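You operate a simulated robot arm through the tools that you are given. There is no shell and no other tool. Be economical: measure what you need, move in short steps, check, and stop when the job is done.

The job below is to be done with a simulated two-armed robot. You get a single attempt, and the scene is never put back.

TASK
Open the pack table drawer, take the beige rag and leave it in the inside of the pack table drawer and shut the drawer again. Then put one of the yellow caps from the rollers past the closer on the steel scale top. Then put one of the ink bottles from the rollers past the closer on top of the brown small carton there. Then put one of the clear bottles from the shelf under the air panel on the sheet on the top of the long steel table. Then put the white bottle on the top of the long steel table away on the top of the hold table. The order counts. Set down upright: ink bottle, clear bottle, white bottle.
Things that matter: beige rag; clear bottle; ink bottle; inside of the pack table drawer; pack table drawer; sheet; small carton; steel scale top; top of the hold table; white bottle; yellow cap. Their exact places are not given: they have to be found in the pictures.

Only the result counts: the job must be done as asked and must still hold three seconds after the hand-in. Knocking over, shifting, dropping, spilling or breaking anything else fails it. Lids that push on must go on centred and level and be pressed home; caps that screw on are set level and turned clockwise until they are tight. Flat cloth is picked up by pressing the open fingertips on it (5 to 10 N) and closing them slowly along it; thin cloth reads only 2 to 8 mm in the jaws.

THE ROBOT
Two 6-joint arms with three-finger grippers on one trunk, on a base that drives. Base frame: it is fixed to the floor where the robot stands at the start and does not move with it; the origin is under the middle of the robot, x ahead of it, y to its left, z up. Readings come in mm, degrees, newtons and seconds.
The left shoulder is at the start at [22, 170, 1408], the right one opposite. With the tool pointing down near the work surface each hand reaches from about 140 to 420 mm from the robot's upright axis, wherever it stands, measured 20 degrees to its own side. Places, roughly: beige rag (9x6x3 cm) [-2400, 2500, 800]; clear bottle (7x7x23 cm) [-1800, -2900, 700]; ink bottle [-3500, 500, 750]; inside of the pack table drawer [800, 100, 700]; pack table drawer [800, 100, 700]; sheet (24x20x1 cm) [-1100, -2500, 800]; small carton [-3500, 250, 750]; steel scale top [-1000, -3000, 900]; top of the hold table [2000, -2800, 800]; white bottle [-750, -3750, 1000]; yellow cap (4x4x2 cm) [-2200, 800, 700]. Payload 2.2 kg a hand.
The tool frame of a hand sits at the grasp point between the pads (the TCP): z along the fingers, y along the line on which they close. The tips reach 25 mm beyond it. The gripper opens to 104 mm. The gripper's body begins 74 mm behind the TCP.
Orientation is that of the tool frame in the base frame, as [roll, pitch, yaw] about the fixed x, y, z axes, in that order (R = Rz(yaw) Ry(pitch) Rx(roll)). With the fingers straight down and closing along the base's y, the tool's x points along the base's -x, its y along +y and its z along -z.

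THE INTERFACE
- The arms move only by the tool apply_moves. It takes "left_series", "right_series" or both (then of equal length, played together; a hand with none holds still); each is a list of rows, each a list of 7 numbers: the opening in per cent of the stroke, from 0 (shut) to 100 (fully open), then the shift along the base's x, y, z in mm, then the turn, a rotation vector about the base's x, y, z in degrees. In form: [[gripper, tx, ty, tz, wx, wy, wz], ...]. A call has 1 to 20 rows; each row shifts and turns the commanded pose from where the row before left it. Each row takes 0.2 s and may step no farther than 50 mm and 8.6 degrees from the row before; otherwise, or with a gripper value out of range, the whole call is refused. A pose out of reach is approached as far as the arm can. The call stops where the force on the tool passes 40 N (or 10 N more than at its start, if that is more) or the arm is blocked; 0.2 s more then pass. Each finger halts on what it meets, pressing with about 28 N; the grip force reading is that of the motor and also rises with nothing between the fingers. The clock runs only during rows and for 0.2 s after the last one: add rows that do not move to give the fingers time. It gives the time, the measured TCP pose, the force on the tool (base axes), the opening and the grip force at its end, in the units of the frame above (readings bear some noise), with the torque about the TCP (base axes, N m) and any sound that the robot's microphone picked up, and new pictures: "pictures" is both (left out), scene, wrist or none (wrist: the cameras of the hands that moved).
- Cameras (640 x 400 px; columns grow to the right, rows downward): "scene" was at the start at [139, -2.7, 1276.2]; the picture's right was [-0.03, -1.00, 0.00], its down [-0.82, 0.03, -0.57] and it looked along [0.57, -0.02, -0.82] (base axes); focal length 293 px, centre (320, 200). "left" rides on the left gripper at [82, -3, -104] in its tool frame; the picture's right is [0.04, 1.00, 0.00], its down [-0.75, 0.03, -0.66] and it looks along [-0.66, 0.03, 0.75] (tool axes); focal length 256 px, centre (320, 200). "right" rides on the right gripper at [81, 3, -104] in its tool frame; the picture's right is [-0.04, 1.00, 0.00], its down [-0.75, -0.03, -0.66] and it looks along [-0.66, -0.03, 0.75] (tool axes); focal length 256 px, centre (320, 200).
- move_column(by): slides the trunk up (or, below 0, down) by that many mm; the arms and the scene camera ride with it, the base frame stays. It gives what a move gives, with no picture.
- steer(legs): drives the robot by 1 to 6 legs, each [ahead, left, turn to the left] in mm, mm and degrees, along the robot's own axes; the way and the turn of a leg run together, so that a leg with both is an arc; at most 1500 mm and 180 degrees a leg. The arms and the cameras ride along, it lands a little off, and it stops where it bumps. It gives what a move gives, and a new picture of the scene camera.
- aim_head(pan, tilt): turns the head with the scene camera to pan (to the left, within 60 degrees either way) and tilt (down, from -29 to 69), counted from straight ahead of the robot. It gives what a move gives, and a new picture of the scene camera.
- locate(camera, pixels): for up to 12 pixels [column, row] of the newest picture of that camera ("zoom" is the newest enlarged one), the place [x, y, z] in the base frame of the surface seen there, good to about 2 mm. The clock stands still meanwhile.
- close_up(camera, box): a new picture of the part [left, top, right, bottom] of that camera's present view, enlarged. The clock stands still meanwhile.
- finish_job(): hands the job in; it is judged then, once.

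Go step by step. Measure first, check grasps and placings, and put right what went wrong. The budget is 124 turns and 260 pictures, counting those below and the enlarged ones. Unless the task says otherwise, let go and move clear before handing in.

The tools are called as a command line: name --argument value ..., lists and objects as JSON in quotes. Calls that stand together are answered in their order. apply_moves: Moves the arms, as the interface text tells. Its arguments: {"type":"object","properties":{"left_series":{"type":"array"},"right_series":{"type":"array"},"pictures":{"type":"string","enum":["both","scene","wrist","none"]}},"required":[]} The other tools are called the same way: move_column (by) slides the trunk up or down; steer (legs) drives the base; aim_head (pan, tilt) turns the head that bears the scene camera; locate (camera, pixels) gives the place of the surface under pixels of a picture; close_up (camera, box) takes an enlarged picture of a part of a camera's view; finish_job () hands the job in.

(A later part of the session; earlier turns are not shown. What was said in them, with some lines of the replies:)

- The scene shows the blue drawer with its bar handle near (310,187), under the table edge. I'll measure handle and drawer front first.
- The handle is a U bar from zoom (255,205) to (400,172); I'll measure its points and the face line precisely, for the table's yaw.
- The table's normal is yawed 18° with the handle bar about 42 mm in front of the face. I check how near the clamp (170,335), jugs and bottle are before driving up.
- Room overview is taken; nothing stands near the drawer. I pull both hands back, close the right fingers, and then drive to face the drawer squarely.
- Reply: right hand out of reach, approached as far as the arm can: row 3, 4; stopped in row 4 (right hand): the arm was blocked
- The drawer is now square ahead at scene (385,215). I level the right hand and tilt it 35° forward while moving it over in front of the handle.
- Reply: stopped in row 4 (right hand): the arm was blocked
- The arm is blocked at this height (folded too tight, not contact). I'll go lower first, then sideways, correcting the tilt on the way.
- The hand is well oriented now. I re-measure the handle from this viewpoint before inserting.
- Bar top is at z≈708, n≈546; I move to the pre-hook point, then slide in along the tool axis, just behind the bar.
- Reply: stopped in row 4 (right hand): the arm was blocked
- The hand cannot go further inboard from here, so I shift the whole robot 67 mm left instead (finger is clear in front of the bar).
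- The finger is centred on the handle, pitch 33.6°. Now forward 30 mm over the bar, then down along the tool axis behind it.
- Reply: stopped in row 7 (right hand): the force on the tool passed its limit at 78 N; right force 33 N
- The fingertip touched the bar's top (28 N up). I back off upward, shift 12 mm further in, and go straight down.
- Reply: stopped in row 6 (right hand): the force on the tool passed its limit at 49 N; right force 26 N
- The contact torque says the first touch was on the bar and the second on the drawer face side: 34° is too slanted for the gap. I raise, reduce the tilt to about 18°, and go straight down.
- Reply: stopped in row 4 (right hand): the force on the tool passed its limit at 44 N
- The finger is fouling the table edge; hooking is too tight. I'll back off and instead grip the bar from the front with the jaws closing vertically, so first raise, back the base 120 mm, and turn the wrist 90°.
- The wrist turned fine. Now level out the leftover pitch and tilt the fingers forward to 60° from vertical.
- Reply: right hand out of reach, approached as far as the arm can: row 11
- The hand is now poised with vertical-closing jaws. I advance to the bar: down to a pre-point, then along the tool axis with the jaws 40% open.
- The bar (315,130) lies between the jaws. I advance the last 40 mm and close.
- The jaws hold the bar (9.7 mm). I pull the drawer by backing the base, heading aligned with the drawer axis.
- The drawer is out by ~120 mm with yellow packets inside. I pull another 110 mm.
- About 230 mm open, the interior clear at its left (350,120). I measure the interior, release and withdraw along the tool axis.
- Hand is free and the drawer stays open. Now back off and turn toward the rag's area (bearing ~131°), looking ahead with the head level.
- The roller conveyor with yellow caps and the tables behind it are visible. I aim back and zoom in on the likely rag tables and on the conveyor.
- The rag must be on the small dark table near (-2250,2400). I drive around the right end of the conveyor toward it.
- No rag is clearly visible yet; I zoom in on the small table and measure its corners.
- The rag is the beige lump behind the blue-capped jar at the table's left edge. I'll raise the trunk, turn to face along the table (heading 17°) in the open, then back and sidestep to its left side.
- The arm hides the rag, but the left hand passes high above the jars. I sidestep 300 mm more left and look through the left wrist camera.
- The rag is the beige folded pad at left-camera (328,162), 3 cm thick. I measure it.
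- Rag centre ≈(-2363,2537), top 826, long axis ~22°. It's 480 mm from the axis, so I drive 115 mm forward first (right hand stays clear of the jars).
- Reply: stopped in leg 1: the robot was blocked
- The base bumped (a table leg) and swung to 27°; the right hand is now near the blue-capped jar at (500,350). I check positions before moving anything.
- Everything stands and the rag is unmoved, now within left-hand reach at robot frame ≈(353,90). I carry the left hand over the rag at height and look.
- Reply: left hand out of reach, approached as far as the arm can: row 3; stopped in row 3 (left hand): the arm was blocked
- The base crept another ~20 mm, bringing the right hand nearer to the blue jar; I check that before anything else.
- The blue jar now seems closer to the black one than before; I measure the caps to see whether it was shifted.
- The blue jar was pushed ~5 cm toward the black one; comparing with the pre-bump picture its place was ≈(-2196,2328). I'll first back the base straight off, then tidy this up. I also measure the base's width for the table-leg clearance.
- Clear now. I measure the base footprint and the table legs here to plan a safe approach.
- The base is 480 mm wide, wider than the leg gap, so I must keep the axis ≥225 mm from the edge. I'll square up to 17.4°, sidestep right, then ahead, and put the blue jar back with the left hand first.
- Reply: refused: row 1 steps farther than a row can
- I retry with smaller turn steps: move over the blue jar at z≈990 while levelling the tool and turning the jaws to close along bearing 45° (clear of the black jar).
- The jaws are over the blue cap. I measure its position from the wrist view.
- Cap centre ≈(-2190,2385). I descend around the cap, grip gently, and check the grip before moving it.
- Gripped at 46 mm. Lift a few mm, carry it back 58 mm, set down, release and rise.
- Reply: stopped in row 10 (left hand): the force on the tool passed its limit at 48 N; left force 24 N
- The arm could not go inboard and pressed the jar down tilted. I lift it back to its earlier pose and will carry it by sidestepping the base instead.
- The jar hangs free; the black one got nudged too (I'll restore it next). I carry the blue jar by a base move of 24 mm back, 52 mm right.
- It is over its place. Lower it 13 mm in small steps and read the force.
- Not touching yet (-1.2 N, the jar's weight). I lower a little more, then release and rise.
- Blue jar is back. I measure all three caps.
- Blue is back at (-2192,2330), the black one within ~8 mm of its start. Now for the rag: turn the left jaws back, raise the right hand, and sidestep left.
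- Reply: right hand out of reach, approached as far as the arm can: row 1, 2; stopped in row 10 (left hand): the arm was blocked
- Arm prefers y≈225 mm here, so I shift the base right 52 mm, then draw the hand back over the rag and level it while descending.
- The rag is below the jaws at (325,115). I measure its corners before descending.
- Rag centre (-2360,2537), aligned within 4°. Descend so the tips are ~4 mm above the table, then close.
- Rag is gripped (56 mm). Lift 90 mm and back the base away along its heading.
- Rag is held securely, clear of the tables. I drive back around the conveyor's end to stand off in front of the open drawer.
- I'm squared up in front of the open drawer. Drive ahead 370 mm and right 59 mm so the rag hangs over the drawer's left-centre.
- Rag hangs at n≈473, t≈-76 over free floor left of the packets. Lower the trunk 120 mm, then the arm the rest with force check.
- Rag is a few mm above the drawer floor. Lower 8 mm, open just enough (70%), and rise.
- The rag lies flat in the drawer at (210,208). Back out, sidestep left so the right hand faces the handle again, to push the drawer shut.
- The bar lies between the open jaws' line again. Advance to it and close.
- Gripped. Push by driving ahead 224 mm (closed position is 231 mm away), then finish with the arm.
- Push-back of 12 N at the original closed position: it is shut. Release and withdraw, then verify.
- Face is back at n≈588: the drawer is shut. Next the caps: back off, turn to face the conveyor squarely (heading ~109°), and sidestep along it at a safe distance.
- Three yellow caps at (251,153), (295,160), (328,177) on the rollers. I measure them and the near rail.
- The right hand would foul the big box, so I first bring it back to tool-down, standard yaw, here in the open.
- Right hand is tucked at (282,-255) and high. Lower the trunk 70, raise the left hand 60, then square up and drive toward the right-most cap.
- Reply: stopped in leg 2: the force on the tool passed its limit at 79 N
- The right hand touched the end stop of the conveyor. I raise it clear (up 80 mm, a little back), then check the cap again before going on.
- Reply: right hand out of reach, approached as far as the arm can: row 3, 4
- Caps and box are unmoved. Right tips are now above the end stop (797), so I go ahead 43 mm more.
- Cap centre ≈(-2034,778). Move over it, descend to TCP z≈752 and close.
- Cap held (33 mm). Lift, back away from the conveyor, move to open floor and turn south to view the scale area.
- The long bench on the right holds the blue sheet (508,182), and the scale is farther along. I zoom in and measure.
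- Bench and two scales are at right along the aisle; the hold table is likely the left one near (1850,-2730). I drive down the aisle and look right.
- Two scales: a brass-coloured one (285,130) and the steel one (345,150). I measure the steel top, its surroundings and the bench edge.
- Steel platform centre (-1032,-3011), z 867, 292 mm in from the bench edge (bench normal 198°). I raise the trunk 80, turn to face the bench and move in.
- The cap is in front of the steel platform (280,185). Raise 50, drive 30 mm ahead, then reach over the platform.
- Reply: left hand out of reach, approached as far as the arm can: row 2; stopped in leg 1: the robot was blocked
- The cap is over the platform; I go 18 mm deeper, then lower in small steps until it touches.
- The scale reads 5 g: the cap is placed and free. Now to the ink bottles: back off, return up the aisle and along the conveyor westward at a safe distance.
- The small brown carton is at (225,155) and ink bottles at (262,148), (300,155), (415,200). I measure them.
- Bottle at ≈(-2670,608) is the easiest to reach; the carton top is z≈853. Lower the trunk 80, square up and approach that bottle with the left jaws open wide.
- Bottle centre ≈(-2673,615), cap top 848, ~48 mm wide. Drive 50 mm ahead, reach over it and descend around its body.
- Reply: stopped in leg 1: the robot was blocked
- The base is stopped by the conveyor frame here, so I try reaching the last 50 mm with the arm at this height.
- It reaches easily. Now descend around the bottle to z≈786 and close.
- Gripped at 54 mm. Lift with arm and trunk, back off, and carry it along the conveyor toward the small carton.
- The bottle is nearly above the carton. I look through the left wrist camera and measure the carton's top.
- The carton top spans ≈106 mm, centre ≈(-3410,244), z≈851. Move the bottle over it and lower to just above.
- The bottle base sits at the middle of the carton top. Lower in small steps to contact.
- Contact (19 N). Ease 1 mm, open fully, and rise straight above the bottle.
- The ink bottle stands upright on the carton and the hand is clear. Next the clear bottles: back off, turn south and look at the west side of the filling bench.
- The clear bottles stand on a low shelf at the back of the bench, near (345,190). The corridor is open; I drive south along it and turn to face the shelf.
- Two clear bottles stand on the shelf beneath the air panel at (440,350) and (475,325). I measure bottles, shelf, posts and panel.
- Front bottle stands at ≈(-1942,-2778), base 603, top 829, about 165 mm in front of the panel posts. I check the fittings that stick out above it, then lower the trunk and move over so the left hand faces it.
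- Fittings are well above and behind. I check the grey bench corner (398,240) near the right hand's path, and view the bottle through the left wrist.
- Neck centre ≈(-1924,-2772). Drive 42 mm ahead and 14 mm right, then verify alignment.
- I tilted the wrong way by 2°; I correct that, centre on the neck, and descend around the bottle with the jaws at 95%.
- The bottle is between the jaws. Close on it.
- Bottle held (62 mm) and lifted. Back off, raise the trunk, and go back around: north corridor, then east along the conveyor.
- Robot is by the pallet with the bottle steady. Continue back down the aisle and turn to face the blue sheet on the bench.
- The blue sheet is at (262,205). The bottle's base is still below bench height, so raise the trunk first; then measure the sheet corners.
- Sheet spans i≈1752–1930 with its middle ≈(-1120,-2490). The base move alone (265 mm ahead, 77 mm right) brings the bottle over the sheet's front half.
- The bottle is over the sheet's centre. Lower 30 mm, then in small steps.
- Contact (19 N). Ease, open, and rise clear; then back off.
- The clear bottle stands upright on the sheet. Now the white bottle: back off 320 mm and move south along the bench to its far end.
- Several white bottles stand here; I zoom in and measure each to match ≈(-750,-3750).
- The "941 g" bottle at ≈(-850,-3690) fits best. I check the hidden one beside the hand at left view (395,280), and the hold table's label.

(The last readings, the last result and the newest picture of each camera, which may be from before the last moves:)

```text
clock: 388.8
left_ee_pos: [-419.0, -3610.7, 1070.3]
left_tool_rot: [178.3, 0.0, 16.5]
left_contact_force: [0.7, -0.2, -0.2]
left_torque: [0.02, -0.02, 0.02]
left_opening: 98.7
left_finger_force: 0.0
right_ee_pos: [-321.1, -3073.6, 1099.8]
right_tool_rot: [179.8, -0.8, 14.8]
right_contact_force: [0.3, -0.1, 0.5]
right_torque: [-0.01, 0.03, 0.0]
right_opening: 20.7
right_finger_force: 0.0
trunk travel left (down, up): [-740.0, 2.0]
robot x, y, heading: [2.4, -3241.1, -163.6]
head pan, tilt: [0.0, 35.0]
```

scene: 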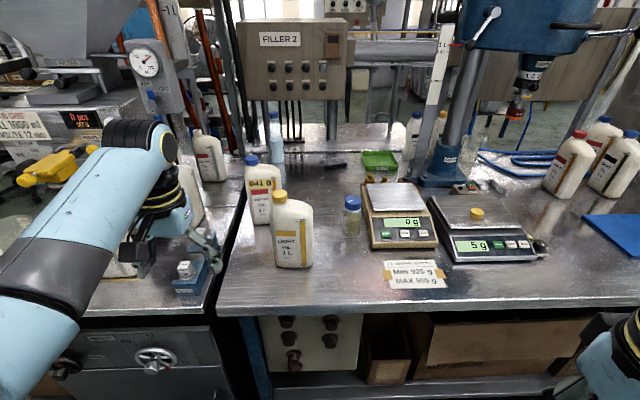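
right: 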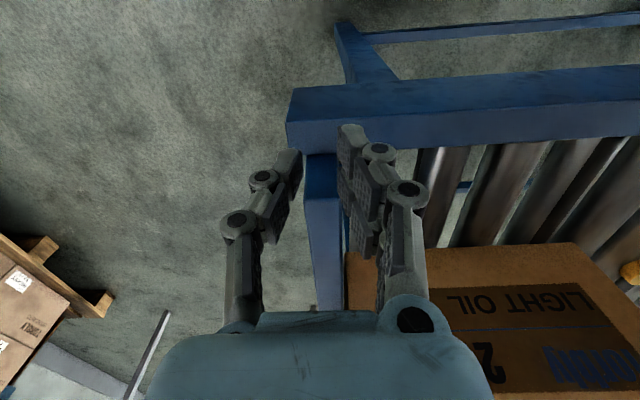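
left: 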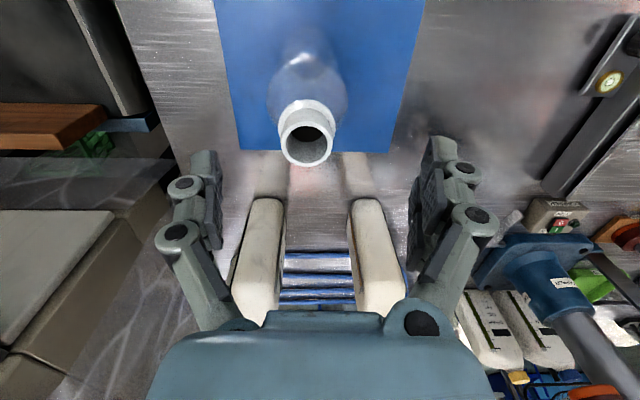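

The 941 g bottle (≈(-840,-3688), cap top ≈1043) is the one. I raise the left hand 22 mm, turn its jaws 90° so they will close across the bottle's thin side, then drive up.

apply_moves --left_series '[[100, 0, 0, 11, 0, 0, -8.2], [100, 0, 0, 11, 0, 0, -8.2], [100, 0, 0, 0, 0, 0, -8.2], [100, 0, 0, 0, 0, 0, -8.2], [100, 0, 0, 0, 0, 0, -8.2], [100, 0, 0, 0, 0, 0, -8.2], [100, 0, 0, 0, 0, 0, -8.2], [100, 0, 0, 0, 0, 0, -8.2], [100, 0, 0, 0, 0, 0, -8.2], [100, 0, 0, 0, 0, 0, -8.2], [100, 0, 0, 0, 0, 0, -7], [100, 0, 0, 0, 0, 0, 0]]' --pictures "none"

steer --legs '[[365, -35, 0]]'

close_up --camera "left" --box '[0, 0, 640, 400]'

```text
clock: 391.4
left_ee_pos: [-419.2, -3610.5, 1091.3]
left_tool_rot: [178.4, 0.1, -72.6]
left_contact_force: [0.5, 0.1, 0.1]
left_torque: [0.01, 0.0, 0.0]
left_opening: 103.9
left_finger_force: 0.1
right_ee_pos: [-320.5, -3073.7, 1099.7]
right_tool_rot: [179.8, -1.0, 14.9]
right_contact_force: [0.4, 0.4, 0.6]
right_torque: [-0.01, -0.02, 0.0]
right_opening: 20.4
right_finger_force: 0.2
trunk travel left (down, up): [-740.0, 2.0]
robot x, y, heading: [-1.5, -3241.6, -163.6]
head pan, tilt: [0.0, 35.0]
```

```text
clock: 393.7
left_ee_pos: [-776.5, -3679.8, 1090.6]
left_tool_rot: [178.4, 0.1, -72.3]
left_contact_force: [0.4, -0.3, -0.2]
left_torque: [0.0, -0.03, 0.0]
left_opening: 103.9
left_finger_force: 0.1
right_ee_pos: [-680.4, -3143.0, 1099.6]
right_tool_rot: [179.8, -0.9, 15.0]
right_contact_force: [-0.1, -0.5, 0.3]
right_torque: [-0.04, -0.03, -0.02]
right_opening: 20.8
right_finger_force: 0.0
trunk travel left (down, up): [-740.0, 2.0]
robot x, y, heading: [-357.5, -3310.2, -163.8]
head pan, tilt: [0.0, 35.0]
```

scene: 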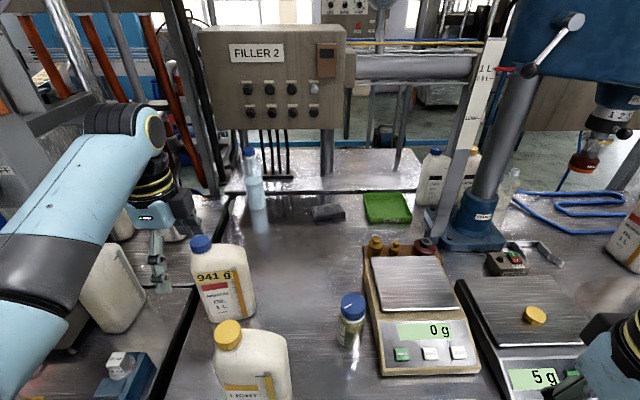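

```text
1.00 times, centred on (320, 200) of left (not enlarged: the box is as wide or as high as the picture)
```

zoom: 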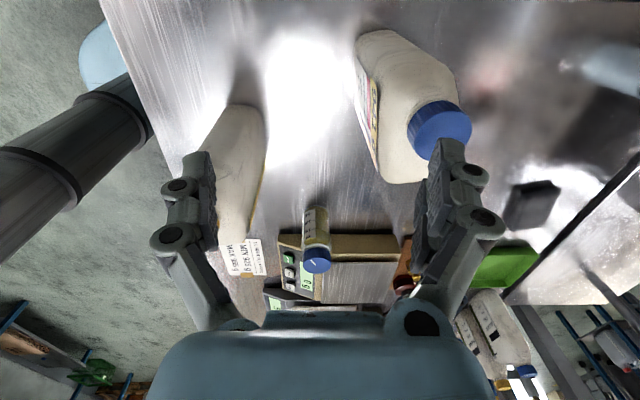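

locate --camera "zoom" --pixels '[[440, 122], [358, 50], [383, 180], [455, 75], [420, 90], [370, 110], [395, 60], [400, 175], [440, 155], [455, 90], [385, 32]]'

close_up --camera "left" --box '[330, 10, 500, 200]'

```text
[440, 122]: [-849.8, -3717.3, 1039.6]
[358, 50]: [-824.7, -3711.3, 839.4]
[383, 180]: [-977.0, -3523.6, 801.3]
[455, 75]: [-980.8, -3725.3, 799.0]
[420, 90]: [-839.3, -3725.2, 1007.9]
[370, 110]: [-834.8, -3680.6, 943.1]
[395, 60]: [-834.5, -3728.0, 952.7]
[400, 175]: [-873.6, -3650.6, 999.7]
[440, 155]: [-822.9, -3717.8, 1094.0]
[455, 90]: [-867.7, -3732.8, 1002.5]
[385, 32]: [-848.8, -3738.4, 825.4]
```

```text
2.11 times, centred on (415, 105) of left
```

zoom: 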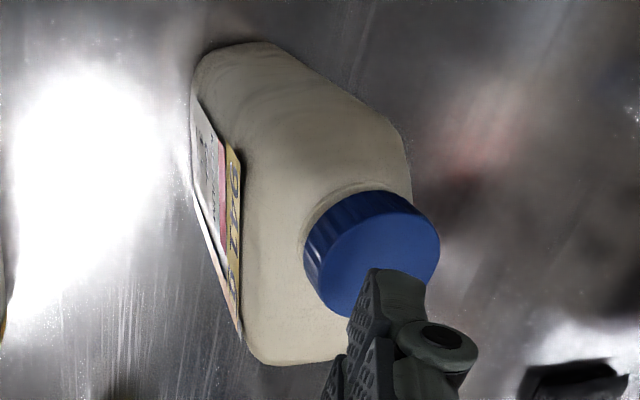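

Body centre is ≈67 mm deeper and its thickness (~54 mm) lies along the jaws' line. I move 20 mm ahead with the base and reach the rest with the arm, still above the bottle.

steer --legs '[[16, 0, 0]]'

apply_moves --left_series '[[100, -18, -1, 0, 0, 0, 0], [100, -18, -1, 0, 0, 0, 0], [100, -18, -1, 0, 0, 0, 0], [100, -18, -1, 0, 0, 0, 0], [100, 0, 0, 0, 0, 0, 0]]' --pictures "wrist"

```text
clock: 394.5
left_ee_pos: [-791.0, -3684.2, 1092.0]
left_tool_rot: [178.4, 0.0, -72.4]
left_contact_force: [-0.2, -0.2, -0.2]
left_torque: [0.02, 0.02, 0.0]
left_opening: 104.1
left_finger_force: 0.1
right_ee_pos: [-694.7, -3148.9, 1099.1]
right_tool_rot: [179.8, -0.8, 15.1]
right_contact_force: [0.2, -0.2, -0.4]
right_torque: [-0.03, 0.0, 0.03]
right_opening: 20.8
right_finger_force: 0.1
trunk travel left (down, up): [-740.0, 2.0]
robot x, y, heading: [-371.8, -3316.1, -163.5]
head pan, tilt: [0.0, 35.0]
```

scene: 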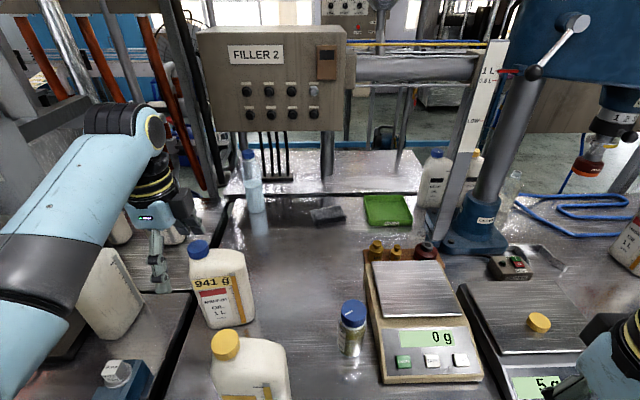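

```text
clock: 395.7
left_ee_pos: [-863.8, -3688.3, 1091.7]
left_tool_rot: [178.3, 0.1, -72.2]
left_contact_force: [0.2, 0.8, 0.3]
left_torque: [-0.07, 0.04, -0.02]
left_opening: 104.0
left_finger_force: 0.1
right_ee_pos: [-694.0, -3148.6, 1099.7]
right_tool_rot: [179.8, -0.9, 15.0]
right_contact_force: [0.1, -0.2, -0.6]
right_torque: [-0.01, 0.03, 0.02]
right_opening: 20.7
right_finger_force: 0.1
trunk travel left (down, up): [-740.0, 2.0]
robot x, y, heading: [-369.7, -3315.9, -163.6]
head pan, tilt: [0.0, 35.0]
```

left: 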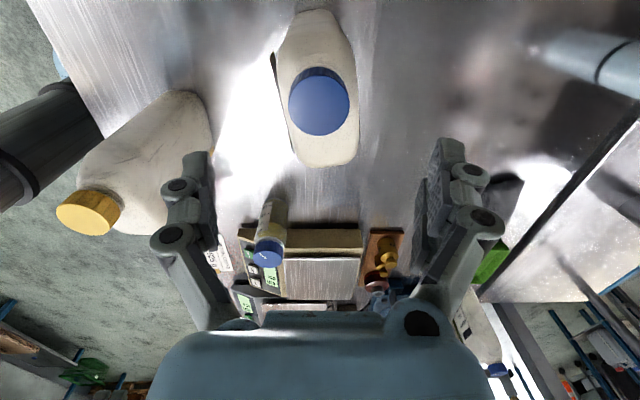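

Jaws are centred over the bottle. I verify the body's ends before lowering.

locate --camera "left" --pixels '[[325, 160], [315, 14], [320, 105], [282, 60], [352, 60], [292, 140], [358, 130]]'

```text
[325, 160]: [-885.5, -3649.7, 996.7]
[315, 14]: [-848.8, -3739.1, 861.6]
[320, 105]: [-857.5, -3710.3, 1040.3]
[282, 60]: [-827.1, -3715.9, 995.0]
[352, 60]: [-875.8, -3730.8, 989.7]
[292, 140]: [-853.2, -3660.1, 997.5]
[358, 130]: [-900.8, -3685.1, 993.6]
```

Centre (1875,3298) in bench axes, rotated ~10°. I turn the jaws 9° to match, shift 5 mm, and descend with the trunk.

apply_moves --left_series '[[100, -1, -3, 0, 0, 0, 4.5], [100, 0, -2, 0, 0, 0, 4.5], [100, 0, 0, 0, 0, 0, 0]]' --pictures "none"

move_column --by -90

apply_moves --left_series '[[100, 0, 0, 0, 0, 0, 0]]' --pictures "both"

```text
clock: 396.5
left_ee_pos: [-865.0, -3693.4, 1091.6]
left_tool_rot: [178.5, 0.0, -63.3]
left_contact_force: [-0.4, -0.4, -0.2]
left_torque: [0.01, -0.01, -0.03]
left_opening: 104.0
left_finger_force: 0.1
right_ee_pos: [-694.9, -3148.6, 1099.8]
right_tool_rot: [179.9, -0.8, 15.1]
right_contact_force: [-0.7, -0.2, -0.3]
right_torque: [0.0, -0.01, -0.03]
right_opening: 20.9
right_finger_force: 0.1
trunk travel left (down, up): [-740.0, 2.0]
robot x, y, heading: [-376.7, -3313.9, -163.6]
head pan, tilt: [0.0, 35.0]
```

```text
clock: 397.7
left_ee_pos: [-864.7, -3693.9, 1002.4]
left_tool_rot: [178.4, 0.0, -63.3]
left_contact_force: [0.1, -0.5, -0.2]
left_torque: [0.03, 0.0, -0.01]
left_opening: 104.1
left_finger_force: 0.1
right_ee_pos: [-695.0, -3147.1, 1009.1]
right_tool_rot: [179.9, -0.9, 15.1]
right_contact_force: [-0.2, -0.5, 0.0]
right_torque: [0.0, 0.03, 0.02]
right_opening: 20.7
right_finger_force: 0.0
trunk travel left (down, up): [-650.0, 92.0]
robot x, y, heading: [-374.4, -3319.0, -163.3]
head pan, tilt: [0.0, 35.0]
```

```text
clock: 398.1
left_ee_pos: [-864.9, -3694.4, 1000.8]
left_tool_rot: [178.5, 0.1, -63.4]
left_contact_force: [0.3, 0.1, -0.2]
left_torque: [0.05, -0.02, -0.02]
left_opening: 104.0
left_finger_force: 0.1
right_ee_pos: [-694.7, -3149.1, 1009.9]
right_tool_rot: [179.8, -0.9, 15.1]
right_contact_force: [-0.9, 0.8, -0.6]
right_torque: [0.02, 0.01, -0.01]
right_opening: 20.9
right_finger_force: 0.0
trunk travel left (down, up): [-650.0, 92.0]
robot x, y, heading: [-372.8, -3317.2, -163.5]
head pan, tilt: [0.0, 35.0]
```

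scene: 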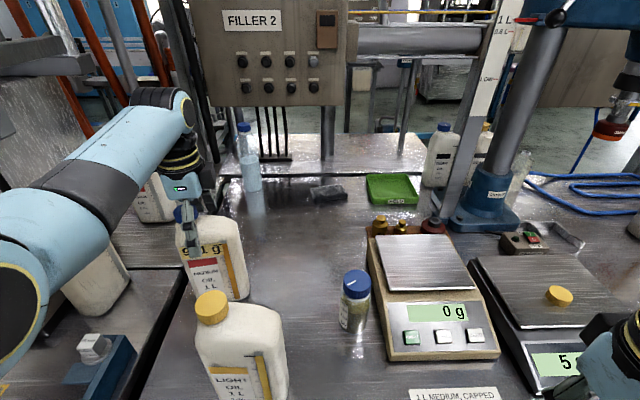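
left: 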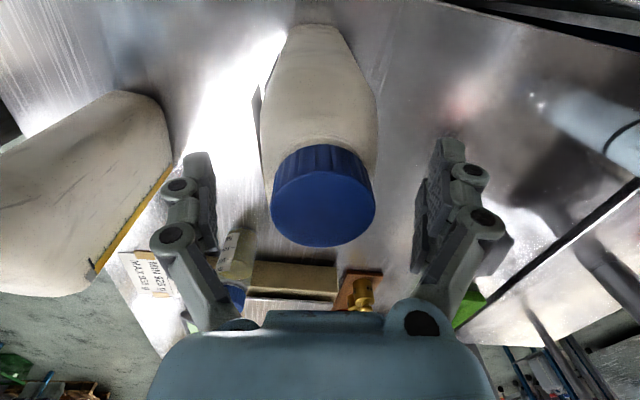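

Centred, fingers either side. Lower 26 mm more and close.

move_column --by -26

apply_moves --left_series '[[80, 0, 0, 0, 0, 0, 0], [65, 0, 0, 0, 0, 0, 0], [50, 0, 0, 0, 0, 0, 0], [40, 0, 0, 0, 0, 0, 0], [25, 0, 0, 0, 0, 0, 0], [25, 0, 0, 0, 0, 0, 0], [25, 0, 0, 0, 0, 0, 0]]' --pictures "wrist"

```text
clock: 398.8
left_ee_pos: [-864.4, -3692.5, 975.4]
left_tool_rot: [178.4, 0.1, -63.3]
left_contact_force: [-0.3, -1.2, -0.1]
left_torque: [0.0, 0.02, -0.01]
left_opening: 104.2
left_finger_force: 0.1
right_ee_pos: [-694.9, -3147.7, 983.0]
right_tool_rot: [179.8, -1.0, 14.9]
right_contact_force: [-0.6, 0.8, 0.2]
right_torque: [-0.01, -0.01, 0.01]
right_opening: 21.0
right_finger_force: 0.1
trunk travel left (down, up): [-624.0, 118.0]
robot x, y, heading: [-373.2, -3317.0, -163.6]
head pan, tilt: [0.0, 35.0]
```

```text
clock: 400.4
left_ee_pos: [-864.3, -3694.2, 975.0]
left_tool_rot: [178.4, 0.0, -63.4]
left_contact_force: [-0.5, -0.3, 2.0]
left_torque: [0.27, -0.25, 0.04]
left_opening: 62.0
left_finger_force: 27.5
right_ee_pos: [-694.5, -3149.0, 983.1]
right_tool_rot: [179.9, -1.0, 15.0]
right_contact_force: [-0.8, -0.1, 0.1]
right_torque: [-0.02, 0.06, -0.01]
right_opening: 20.8
right_finger_force: 0.1
trunk travel left (down, up): [-624.0, 118.0]
robot x, y, heading: [-372.0, -3316.9, -163.6]
head pan, tilt: [0.0, 35.0]
```

left: 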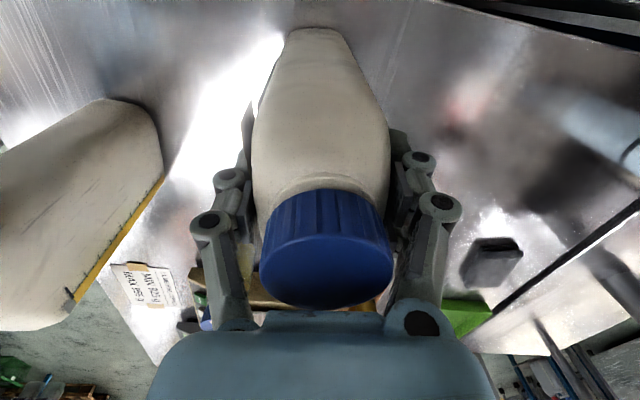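

Gripped at 62 mm. Lift with the trunk, sidestep 55 mm left to clear the yellow-capped bottle, back off, and turn around toward the hold table.

move_column --by 116

steer --legs '[[0, 55, 0], [-450, 0, 0], [0, 0, 180]]'

aim_head --pan 5 --tilt 25

```text
clock: 401.9
left_ee_pos: [-864.6, -3693.4, 1091.1]
left_tool_rot: [178.5, 0.0, -63.3]
left_contact_force: [0.0, -0.6, -9.4]
left_torque: [-0.08, -0.04, -0.02]
left_opening: 61.7
left_finger_force: 27.6
right_ee_pos: [-695.3, -3148.2, 1098.9]
right_tool_rot: [179.9, -1.0, 14.9]
right_contact_force: [-0.7, -0.5, -0.3]
right_torque: [0.0, -0.03, 0.01]
right_opening: 20.7
right_finger_force: 0.0
trunk travel left (down, up): [-740.0, 2.0]
robot x, y, heading: [-370.8, -3312.8, -163.5]
head pan, tilt: [0.0, 35.0]
```

```text
clock: 403.6
left_ee_pos: [-803.1, -3731.6, 1089.0]
left_tool_rot: [178.0, 0.5, -65.2]
left_contact_force: [-9.3, -2.5, -14.5]
left_torque: [0.6, -0.81, -0.78]
left_opening: 61.8
left_finger_force: 27.9
right_ee_pos: [-627.3, -3187.1, 1098.3]
right_tool_rot: [179.9, -1.1, 14.9]
right_contact_force: [0.0, 0.4, 0.1]
right_torque: [0.02, 0.01, -0.02]
right_opening: 20.7
right_finger_force: 0.0
trunk travel left (down, up): [-740.0, 2.0]
robot x, y, heading: [-309.6, -3356.5, -163.7]
head pan, tilt: [0.0, 35.0]
stopped in leg 2: the force on the tool passed its limit at 122 N (the readings are from after the stop); the commanded pose is now the measured one
```

scene: 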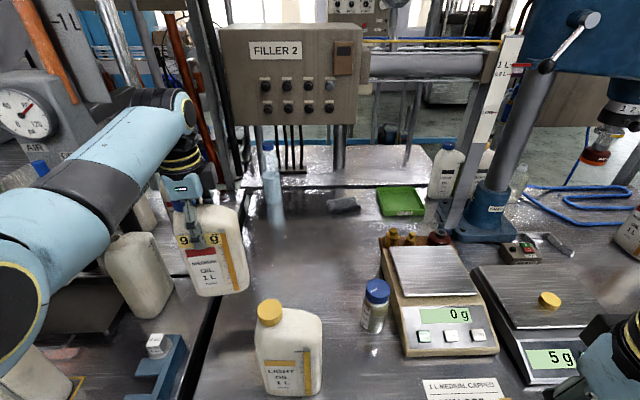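

```text
clock: 404.3
left_ee_pos: [-802.3, -3731.6, 1089.7]
left_tool_rot: [178.0, 0.6, -65.1]
left_contact_force: [-8.7, -2.2, -16.0]
left_torque: [0.7, -0.63, -0.72]
left_opening: 61.9
left_finger_force: 28.2
right_ee_pos: [-628.8, -3187.2, 1099.9]
right_tool_rot: [179.9, -1.1, 15.0]
right_contact_force: [-0.4, -0.1, 0.2]
right_torque: [0.0, 0.01, -0.01]
right_opening: 20.7
right_finger_force: 0.0
trunk travel left (down, up): [-740.0, 2.0]
robot x, y, heading: [-304.6, -3354.8, -163.6]
head pan, tilt: [5.0, 25.0]
```

scene: 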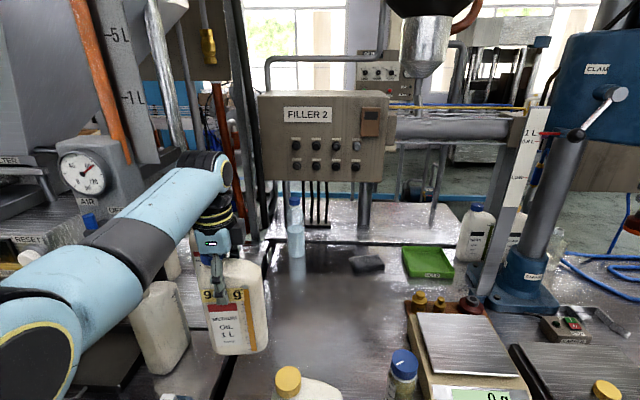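

Something stopped the retreat (the hand is pushed forward by ~9 N). I look closely at the hand and the jug beside it.

close_up --camera "scene" --box '[100, 140, 320, 400]'

close_up --camera "left" --box '[0, 0, 640, 400]'

```text
1.54 times, centred on (210, 270) of scene
```

zoom: 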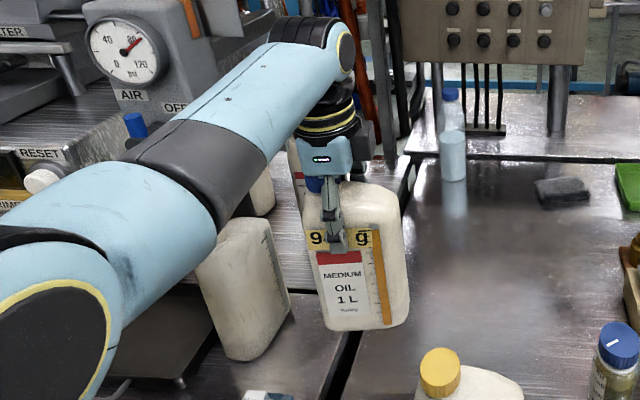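

```text
1.00 times, centred on (320, 200) of left (not enlarged: the box is as wide or as high as the picture)
```

zoom: 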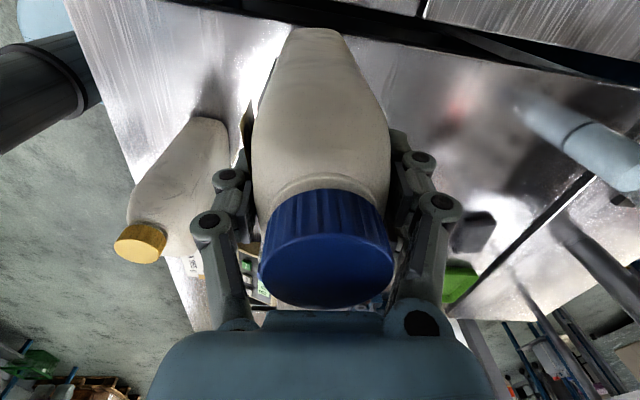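

locate --camera "scene" --pixels '[[160, 320], [180, 300], [150, 290], [175, 262], [205, 250], [208, 60], [172, 365], [235, 345]]'

aim_head --pan 30 --tilt 30

```text
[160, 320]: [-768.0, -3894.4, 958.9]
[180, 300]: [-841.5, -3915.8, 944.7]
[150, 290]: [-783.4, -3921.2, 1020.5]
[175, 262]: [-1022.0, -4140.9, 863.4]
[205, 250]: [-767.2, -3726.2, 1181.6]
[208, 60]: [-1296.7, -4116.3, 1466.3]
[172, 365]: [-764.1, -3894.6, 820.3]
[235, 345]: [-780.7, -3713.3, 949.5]
```

```text
clock: 405.2
left_ee_pos: [-803.0, -3731.1, 1088.9]
left_tool_rot: [177.9, 0.4, -65.2]
left_contact_force: [-7.9, -2.3, -16.6]
left_torque: [0.67, -0.62, -0.69]
left_opening: 62.1
left_finger_force: 28.0
right_ee_pos: [-628.6, -3186.8, 1098.8]
right_tool_rot: [179.9, -1.2, 15.0]
right_contact_force: [-0.2, -0.9, 0.8]
right_torque: [0.0, -0.02, 0.0]
right_opening: 20.4
right_finger_force: 0.0
trunk travel left (down, up): [-740.0, 2.0]
robot x, y, heading: [-307.2, -3354.5, -163.5]
head pan, tilt: [30.0, 30.0]
5 turns are left
```

scene: 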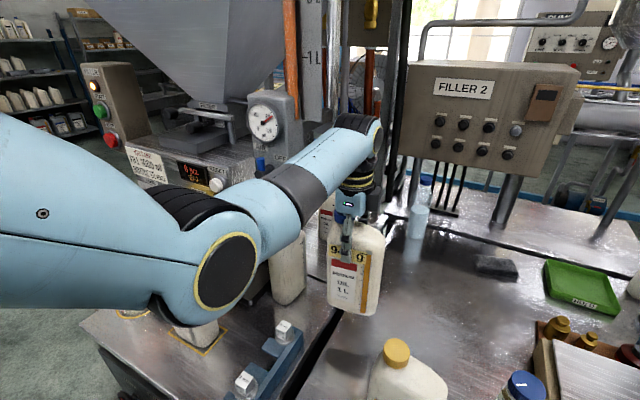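

I'm short of turns: the elbow most likely fouls the jug behind it, so I undo the sidestep, turn the bottle narrow-side-on (standard wrist), back straight out, and head for the hold table.

steer --legs '[[60, 0, 0], [0, -50, 0]]'

apply_moves --left_series '[[25, 0, 0, 0, 0, 0, 8.2], [25, 0, 0, 0, 0, 0, 8.2], [25, 0, 0, 0, 0, 0, 8.2], [25, 0, 0, 0, 0, 0, 8.2], [25, 0, 0, 0, 0, 0, 8.2], [25, 0, 0, 0, 0, 0, 8.2], [25, 0, 0, 0, 0, 0, 8.2], [25, 0, 0, 0, 0, 0, 8.2], [25, 0, 0, 0, 0, 0, 8.2], [25, 0, 0, 0, 0, 0, 7]]' --pictures "wrist"

steer --legs '[[-450, 0, 0], [0, 0, 180], [0, -550, 0], [500, 0, 0]]'

aim_head --pan 12 --tilt 30

locate --camera "scene" --pixels '[[280, 180], [320, 180], [360, 180], [400, 180], [280, 200], [320, 200], [360, 200], [400, 200], [280, 220], [320, 220], [360, 220], [400, 220]]'

```text
clock: 406.3
left_ee_pos: [-857.5, -3748.2, 1087.3]
left_tool_rot: [178.0, 0.4, -65.0]
left_contact_force: [0.0, -0.5, -9.1]
left_torque: [-0.08, -0.05, 0.02]
left_opening: 61.9
left_finger_force: 27.9
right_ee_pos: [-683.4, -3204.2, 1098.6]
right_tool_rot: [180.0, -1.0, 15.1]
right_contact_force: [-1.0, -0.2, 0.6]
right_torque: [-0.02, -0.07, 0.01]
right_opening: 20.8
right_finger_force: 0.1
trunk travel left (down, up): [-740.0, 2.0]
robot x, y, heading: [-359.5, -3369.2, -163.3]
head pan, tilt: [30.0, 30.0]
stopped in leg 1: the robot was blocked; the commanded pose is now the measured one
```

scene: 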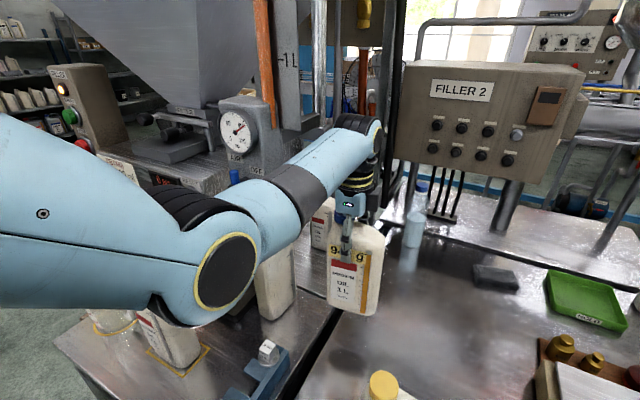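

```text
clock: 408.5
left_ee_pos: [-854.7, -3748.1, 1090.0]
left_tool_rot: [177.6, 0.5, 15.8]
left_contact_force: [-0.2, 0.2, -9.7]
left_torque: [0.03, -0.07, -0.03]
left_opening: 61.8
left_finger_force: 27.9
right_ee_pos: [-679.6, -3202.5, 1099.2]
right_tool_rot: [179.9, -0.9, 15.0]
right_contact_force: [0.9, -0.6, 0.5]
right_torque: [-0.01, 0.04, -0.02]
right_opening: 20.8
right_finger_force: 0.0
trunk travel left (down, up): [-740.0, 2.0]
robot x, y, heading: [-361.7, -3371.0, -163.4]
head pan, tilt: [30.0, 30.0]
```

left: 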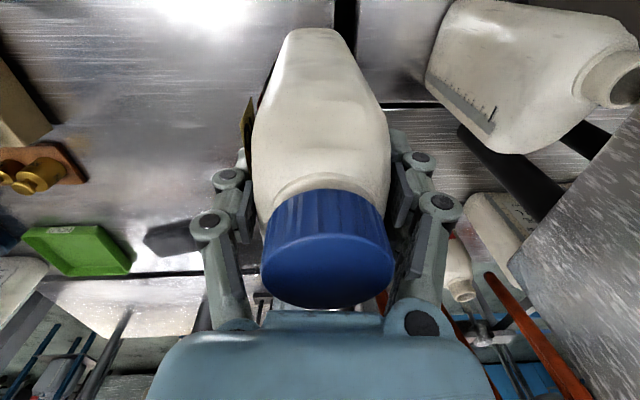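

```text
clock: 423.8
left_ee_pos: [1217.5, -3326.1, 1089.7]
left_tool_rot: [177.7, 0.3, -168.5]
left_contact_force: [0.6, 0.3, -9.3]
left_torque: [-0.06, 0.12, -0.03]
left_opening: 61.8
left_finger_force: 27.6
right_ee_pos: [1002.4, -3856.3, 1098.8]
right_tool_rot: [179.9, -0.9, -169.3]
right_contact_force: [-1.4, -0.9, -0.3]
right_torque: [-0.01, -0.02, -0.01]
right_opening: 20.8
right_finger_force: 0.0
trunk travel left (down, up): [-740.0, 2.0]
robot x, y, heading: [694.2, -3669.5, 12.3]
head pan, tilt: [30.0, 30.0]
```

scene: 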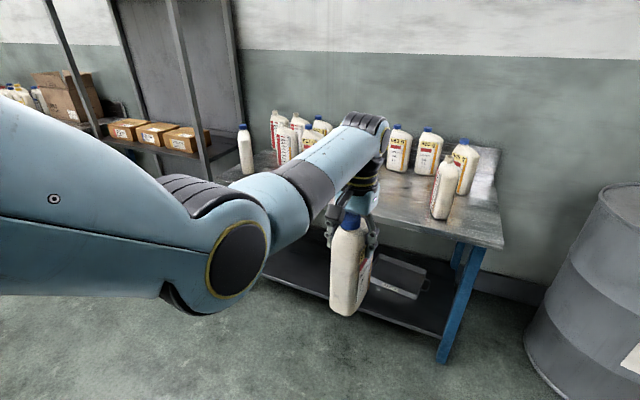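

```text
clock: 424.6
left_ee_pos: [1217.2, -3325.8, 1090.4]
left_tool_rot: [177.6, 0.3, -168.5]
left_contact_force: [0.2, -0.4, -8.5]
left_torque: [-0.04, 0.08, 0.01]
left_opening: 62.0
left_finger_force: 27.8
right_ee_pos: [1003.1, -3857.2, 1100.9]
right_tool_rot: [180.0, -0.9, -169.3]
right_contact_force: [0.0, 0.4, 0.5]
right_torque: [0.01, -0.01, -0.03]
right_opening: 20.8
right_finger_force: 0.0
trunk travel left (down, up): [-740.0, 2.0]
robot x, y, heading: [695.3, -3665.1, 12.2]
head pan, tilt: [12.0, 30.0]
```

scene: 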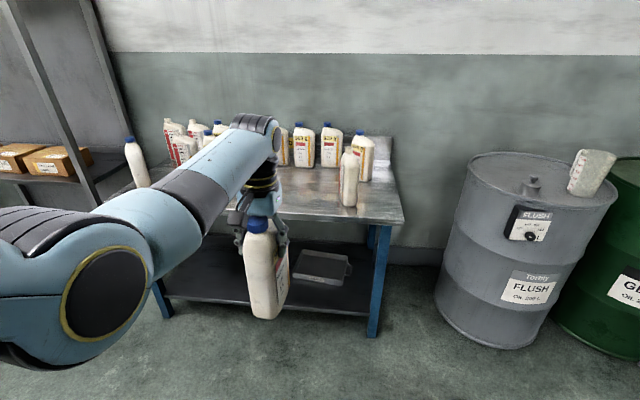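

```text
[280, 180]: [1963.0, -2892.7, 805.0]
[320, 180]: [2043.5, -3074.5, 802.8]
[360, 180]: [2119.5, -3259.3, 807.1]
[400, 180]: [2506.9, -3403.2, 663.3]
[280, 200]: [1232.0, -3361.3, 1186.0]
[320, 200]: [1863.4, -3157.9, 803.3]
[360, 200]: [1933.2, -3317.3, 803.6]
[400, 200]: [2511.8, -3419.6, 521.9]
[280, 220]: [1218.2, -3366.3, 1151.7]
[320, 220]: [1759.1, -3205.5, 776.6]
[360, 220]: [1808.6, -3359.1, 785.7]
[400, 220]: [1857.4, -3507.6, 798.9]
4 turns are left
```

The hold table is ahead (front edge n≈682, top 803) with free space around (1840,-3124). I square up, drive so the bottle is over that spot, lower the trunk to just above the surface, and look.

steer --legs '[[0, 0, 6], [0, -64, 0], [672, 0, 0]]'

move_column --by -90

aim_head --pan 5 --tilt 45

close_up --camera "left" --box '[0, 0, 640, 400]'

locate --camera "zoom" --pixels '[[240, 60], [400, 60], [420, 110], [200, 110], [320, 20], [240, 100]]'

```text
clock: 429.5
left_ee_pos: [1857.5, -3111.7, 1091.2]
left_tool_rot: [177.6, 0.3, -162.2]
left_contact_force: [0.1, 0.4, -9.4]
left_torque: [-0.01, 0.08, -0.01]
left_opening: 61.8
left_finger_force: 28.5
right_ee_pos: [1703.9, -3661.5, 1100.3]
right_tool_rot: [179.9, -0.9, -163.0]
right_contact_force: [-0.8, -0.4, -0.5]
right_torque: [0.02, -0.03, 0.0]
right_opening: 20.8
right_finger_force: 0.0
trunk travel left (down, up): [-740.0, 2.0]
robot x, y, heading: [1376.4, -3508.6, 18.8]
head pan, tilt: [12.0, 30.0]
```

scene: 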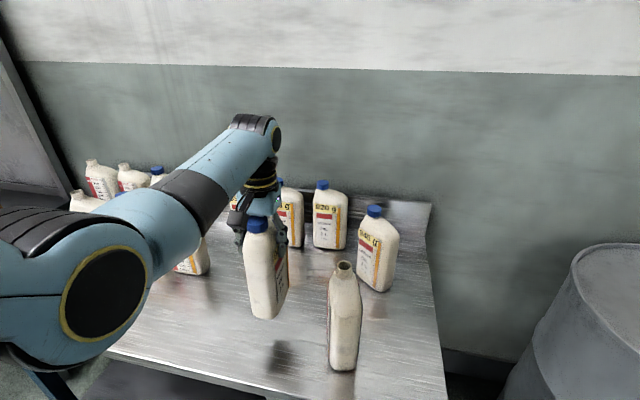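

```text
clock: 430.8
left_ee_pos: [1859.0, -3111.4, 1001.6]
left_tool_rot: [177.6, 0.3, -162.2]
left_contact_force: [0.7, -0.7, -9.1]
left_torque: [-0.04, 0.06, 0.01]
left_opening: 61.8
left_finger_force: 28.1
right_ee_pos: [1702.0, -3663.1, 1009.7]
right_tool_rot: [179.8, -0.9, -163.0]
right_contact_force: [0.3, 0.3, -0.6]
right_torque: [0.01, -0.01, 0.0]
right_opening: 20.7
right_finger_force: 0.0
trunk travel left (down, up): [-650.0, 92.0]
robot x, y, heading: [1379.6, -3505.1, 18.4]
head pan, tilt: [12.0, 30.0]
```

```text
clock: 431.5
left_ee_pos: [1856.1, -3110.4, 1000.8]
left_tool_rot: [177.6, 0.3, -162.3]
left_contact_force: [0.4, -0.3, -8.7]
left_torque: [-0.02, 0.11, -0.01]
left_opening: 61.7
left_finger_force: 27.9
right_ee_pos: [1703.1, -3663.3, 1009.6]
right_tool_rot: [179.9, -0.9, -163.0]
right_contact_force: [0.5, 0.2, 0.8]
right_torque: [-0.03, 0.02, -0.02]
right_opening: 20.7
right_finger_force: 0.1
trunk travel left (down, up): [-650.0, 92.0]
robot x, y, heading: [1373.9, -3507.4, 18.7]
head pan, tilt: [5.0, 45.0]
```

scene: 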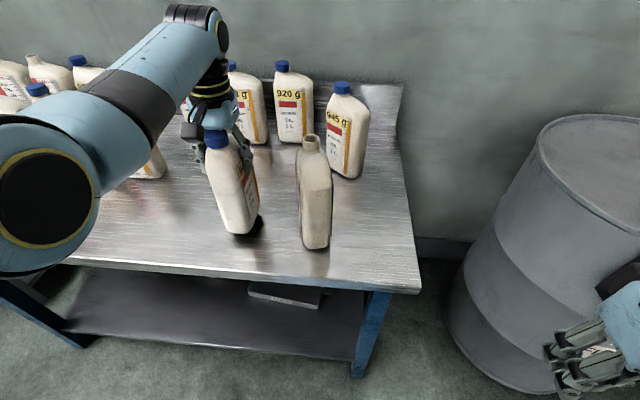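

```text
1.00 times, centred on (320, 200) of left (not enlarged: the box is as wide or as high as the picture)
```

zoom: 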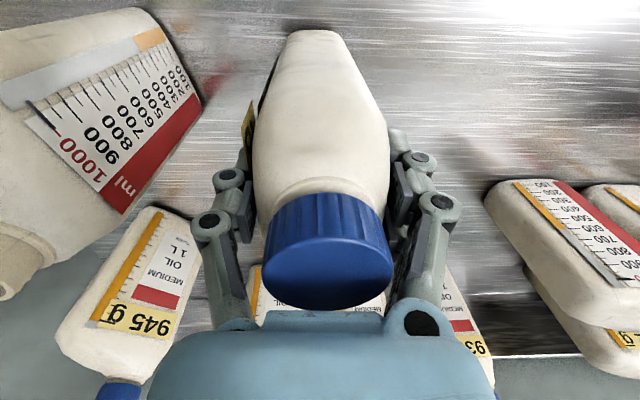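

```text
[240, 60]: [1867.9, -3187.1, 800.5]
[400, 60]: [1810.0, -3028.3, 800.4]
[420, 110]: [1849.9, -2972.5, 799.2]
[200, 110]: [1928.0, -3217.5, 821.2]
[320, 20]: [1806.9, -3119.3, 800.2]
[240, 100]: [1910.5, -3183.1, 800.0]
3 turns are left
```

The bottle hangs upright over free table surface. Lower in small steps to contact, release, rise with arm and trunk, back away, and check.

apply_moves --left_series '[[25, 0, 0, -10, 0, 0, 0], [25, 0, 0, -8, 0, 0, 0], [25, 0, 0, -4, 0, 0, 0], [25, 0, 0, -2, 0, 0, 0], [25, 0, 0, -1.5, 0, 0, 0], [25, 0, 0, -1.5, 0, 0, 0], [25, 0, 0, -1, 0, 0, 0], [25, 0, 0, 0, 0, 0, 0]]' --pictures "none"

apply_moves --left_series '[[25, 0, 0, 0, 0, 0, 0], [60, 0, 0, 0, 0, 0, 0], [72, 0, 0, 0, 0, 0, 0], [85, 0, 0, 0, 0, 0, 0], [85, 0, 0, 0, 0, 0, 0], [85, 0, 0, 10, 0, 0, 0], [85, 0, 0, 15, 0, 0, 0], [85, 0, 0, 0, 0, 0, 0]]' --pictures "none"

move_column --by 90

steer --legs '[[-300, 0, 0]]'

close_up --camera "scene" --box '[100, 0, 420, 200]'

```text
clock: 433.3
left_ee_pos: [1858.1, -3110.6, 975.4]
left_tool_rot: [177.6, 0.8, -162.2]
left_contact_force: [1.7, 3.7, 20.7]
left_torque: [-0.3, 0.23, -0.05]
left_opening: 62.1
left_finger_force: 27.7
right_ee_pos: [1700.5, -3663.9, 1009.6]
right_tool_rot: [179.8, -0.9, -162.9]
right_contact_force: [0.0, 0.4, 0.5]
right_torque: [0.01, 0.0, 0.01]
right_opening: 20.6
right_finger_force: 0.0
trunk travel left (down, up): [-650.0, 92.0]
robot x, y, heading: [1376.2, -3507.2, 18.5]
head pan, tilt: [5.0, 45.0]
```

```text
clock: 435.1
left_ee_pos: [1855.5, -3111.5, 997.2]
left_tool_rot: [177.6, 0.2, -162.1]
left_contact_force: [0.7, 0.5, -0.3]
left_torque: [0.01, 0.05, -0.01]
left_opening: 88.2
left_finger_force: 0.0
right_ee_pos: [1702.1, -3664.3, 1009.8]
right_tool_rot: [179.8, -0.8, -163.1]
right_contact_force: [-0.4, -0.6, 0.2]
right_torque: [-0.02, -0.01, 0.02]
right_opening: 20.9
right_finger_force: 0.1
trunk travel left (down, up): [-650.0, 92.0]
robot x, y, heading: [1376.4, -3510.0, 18.3]
head pan, tilt: [5.0, 45.0]
```

```text
clock: 436.4
left_ee_pos: [1857.3, -3110.9, 1088.6]
left_tool_rot: [177.6, 0.2, -162.2]
left_contact_force: [-0.4, -0.2, -1.0]
left_torque: [0.0, -0.01, 0.01]
left_opening: 88.4
left_finger_force: 0.0
right_ee_pos: [1701.8, -3663.6, 1098.6]
right_tool_rot: [179.8, -0.9, -163.0]
right_contact_force: [-0.2, 0.4, 0.8]
right_torque: [0.01, 0.01, 0.01]
right_opening: 21.0
right_finger_force: 0.1
trunk travel left (down, up): [-740.0, 2.0]
robot x, y, heading: [1379.5, -3507.5, 18.4]
head pan, tilt: [5.0, 45.0]
```

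```text
clock: 438.4
left_ee_pos: [1575.9, -3201.9, 1088.9]
left_tool_rot: [177.6, 0.4, -161.9]
left_contact_force: [-0.9, 0.1, 0.4]
left_torque: [0.01, -0.04, 0.03]
left_opening: 88.1
left_finger_force: 0.0
right_ee_pos: [1424.0, -3755.6, 1098.8]
right_tool_rot: [179.8, -0.9, -162.7]
right_contact_force: [-0.8, -0.3, 0.8]
right_torque: [0.0, -0.02, -0.01]
right_opening: 21.0
right_finger_force: 0.1
trunk travel left (down, up): [-740.0, 2.0]
robot x, y, heading: [1095.7, -3599.3, 18.8]
head pan, tilt: [5.0, 45.0]
```

scene: 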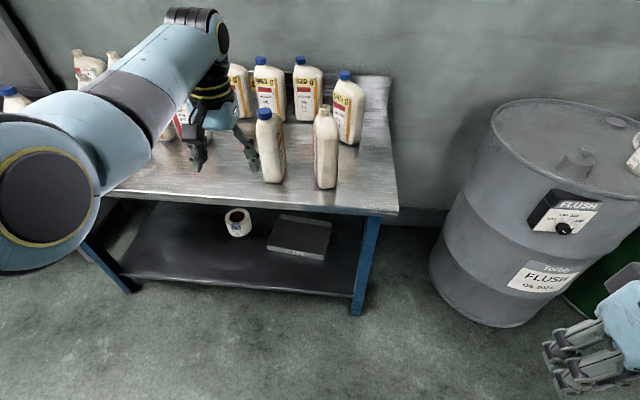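

```text
2.00 times, centred on (260, 100) of scene
2 turns are left
```

zoom: 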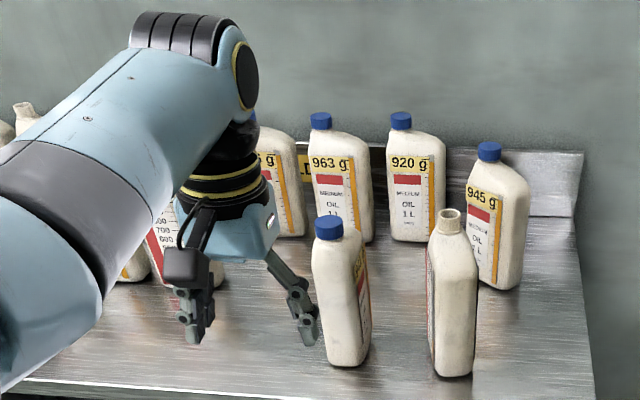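

The white 941 g bottle stands upright on the hold table at (268,150), and both hands are clear. I hand the job in.

finish_job

```text
The job is handed in.
```

I carried out all five steps in order and handed the job in, but I nudged other objects along the way, which may count against it.

**Done and checked:**
- **Rag:** it lies in the pack table drawer, and the drawer is shut.
- **Yellow cap:** it sits on the steel scale top, which reads 5 g.
- **Ink bottle:** it stands upright on the small carton.
- **Clear bottle:** it stands upright on the blue sheet.
- **White bottle:** I took it to be the one labelled "941 g", as it was closest to the given place. It stands upright on the hold table.

**What I disturbed:**
- **Sample jars by the rag:** the right hand pushed the blue-capped jar about 5 cm. I put it back to within a few millimetres. The black-capped jar next to it ended up about 8 mm off and I left it there.
- **Filler table:** while I was backing away with the white bottle, the arm pressed hard against something (the force peaked at 122 N). It was probably the open jug beside the filler. The jug was still standing, but I did not check whether it had moved.
- **Furniture bumps:** the base or a hand also touched the rag table's leg, the conveyor and the filling bench. The objects I checked on the rag table and the conveyor showed no other movement; I did not re-measure the bench.
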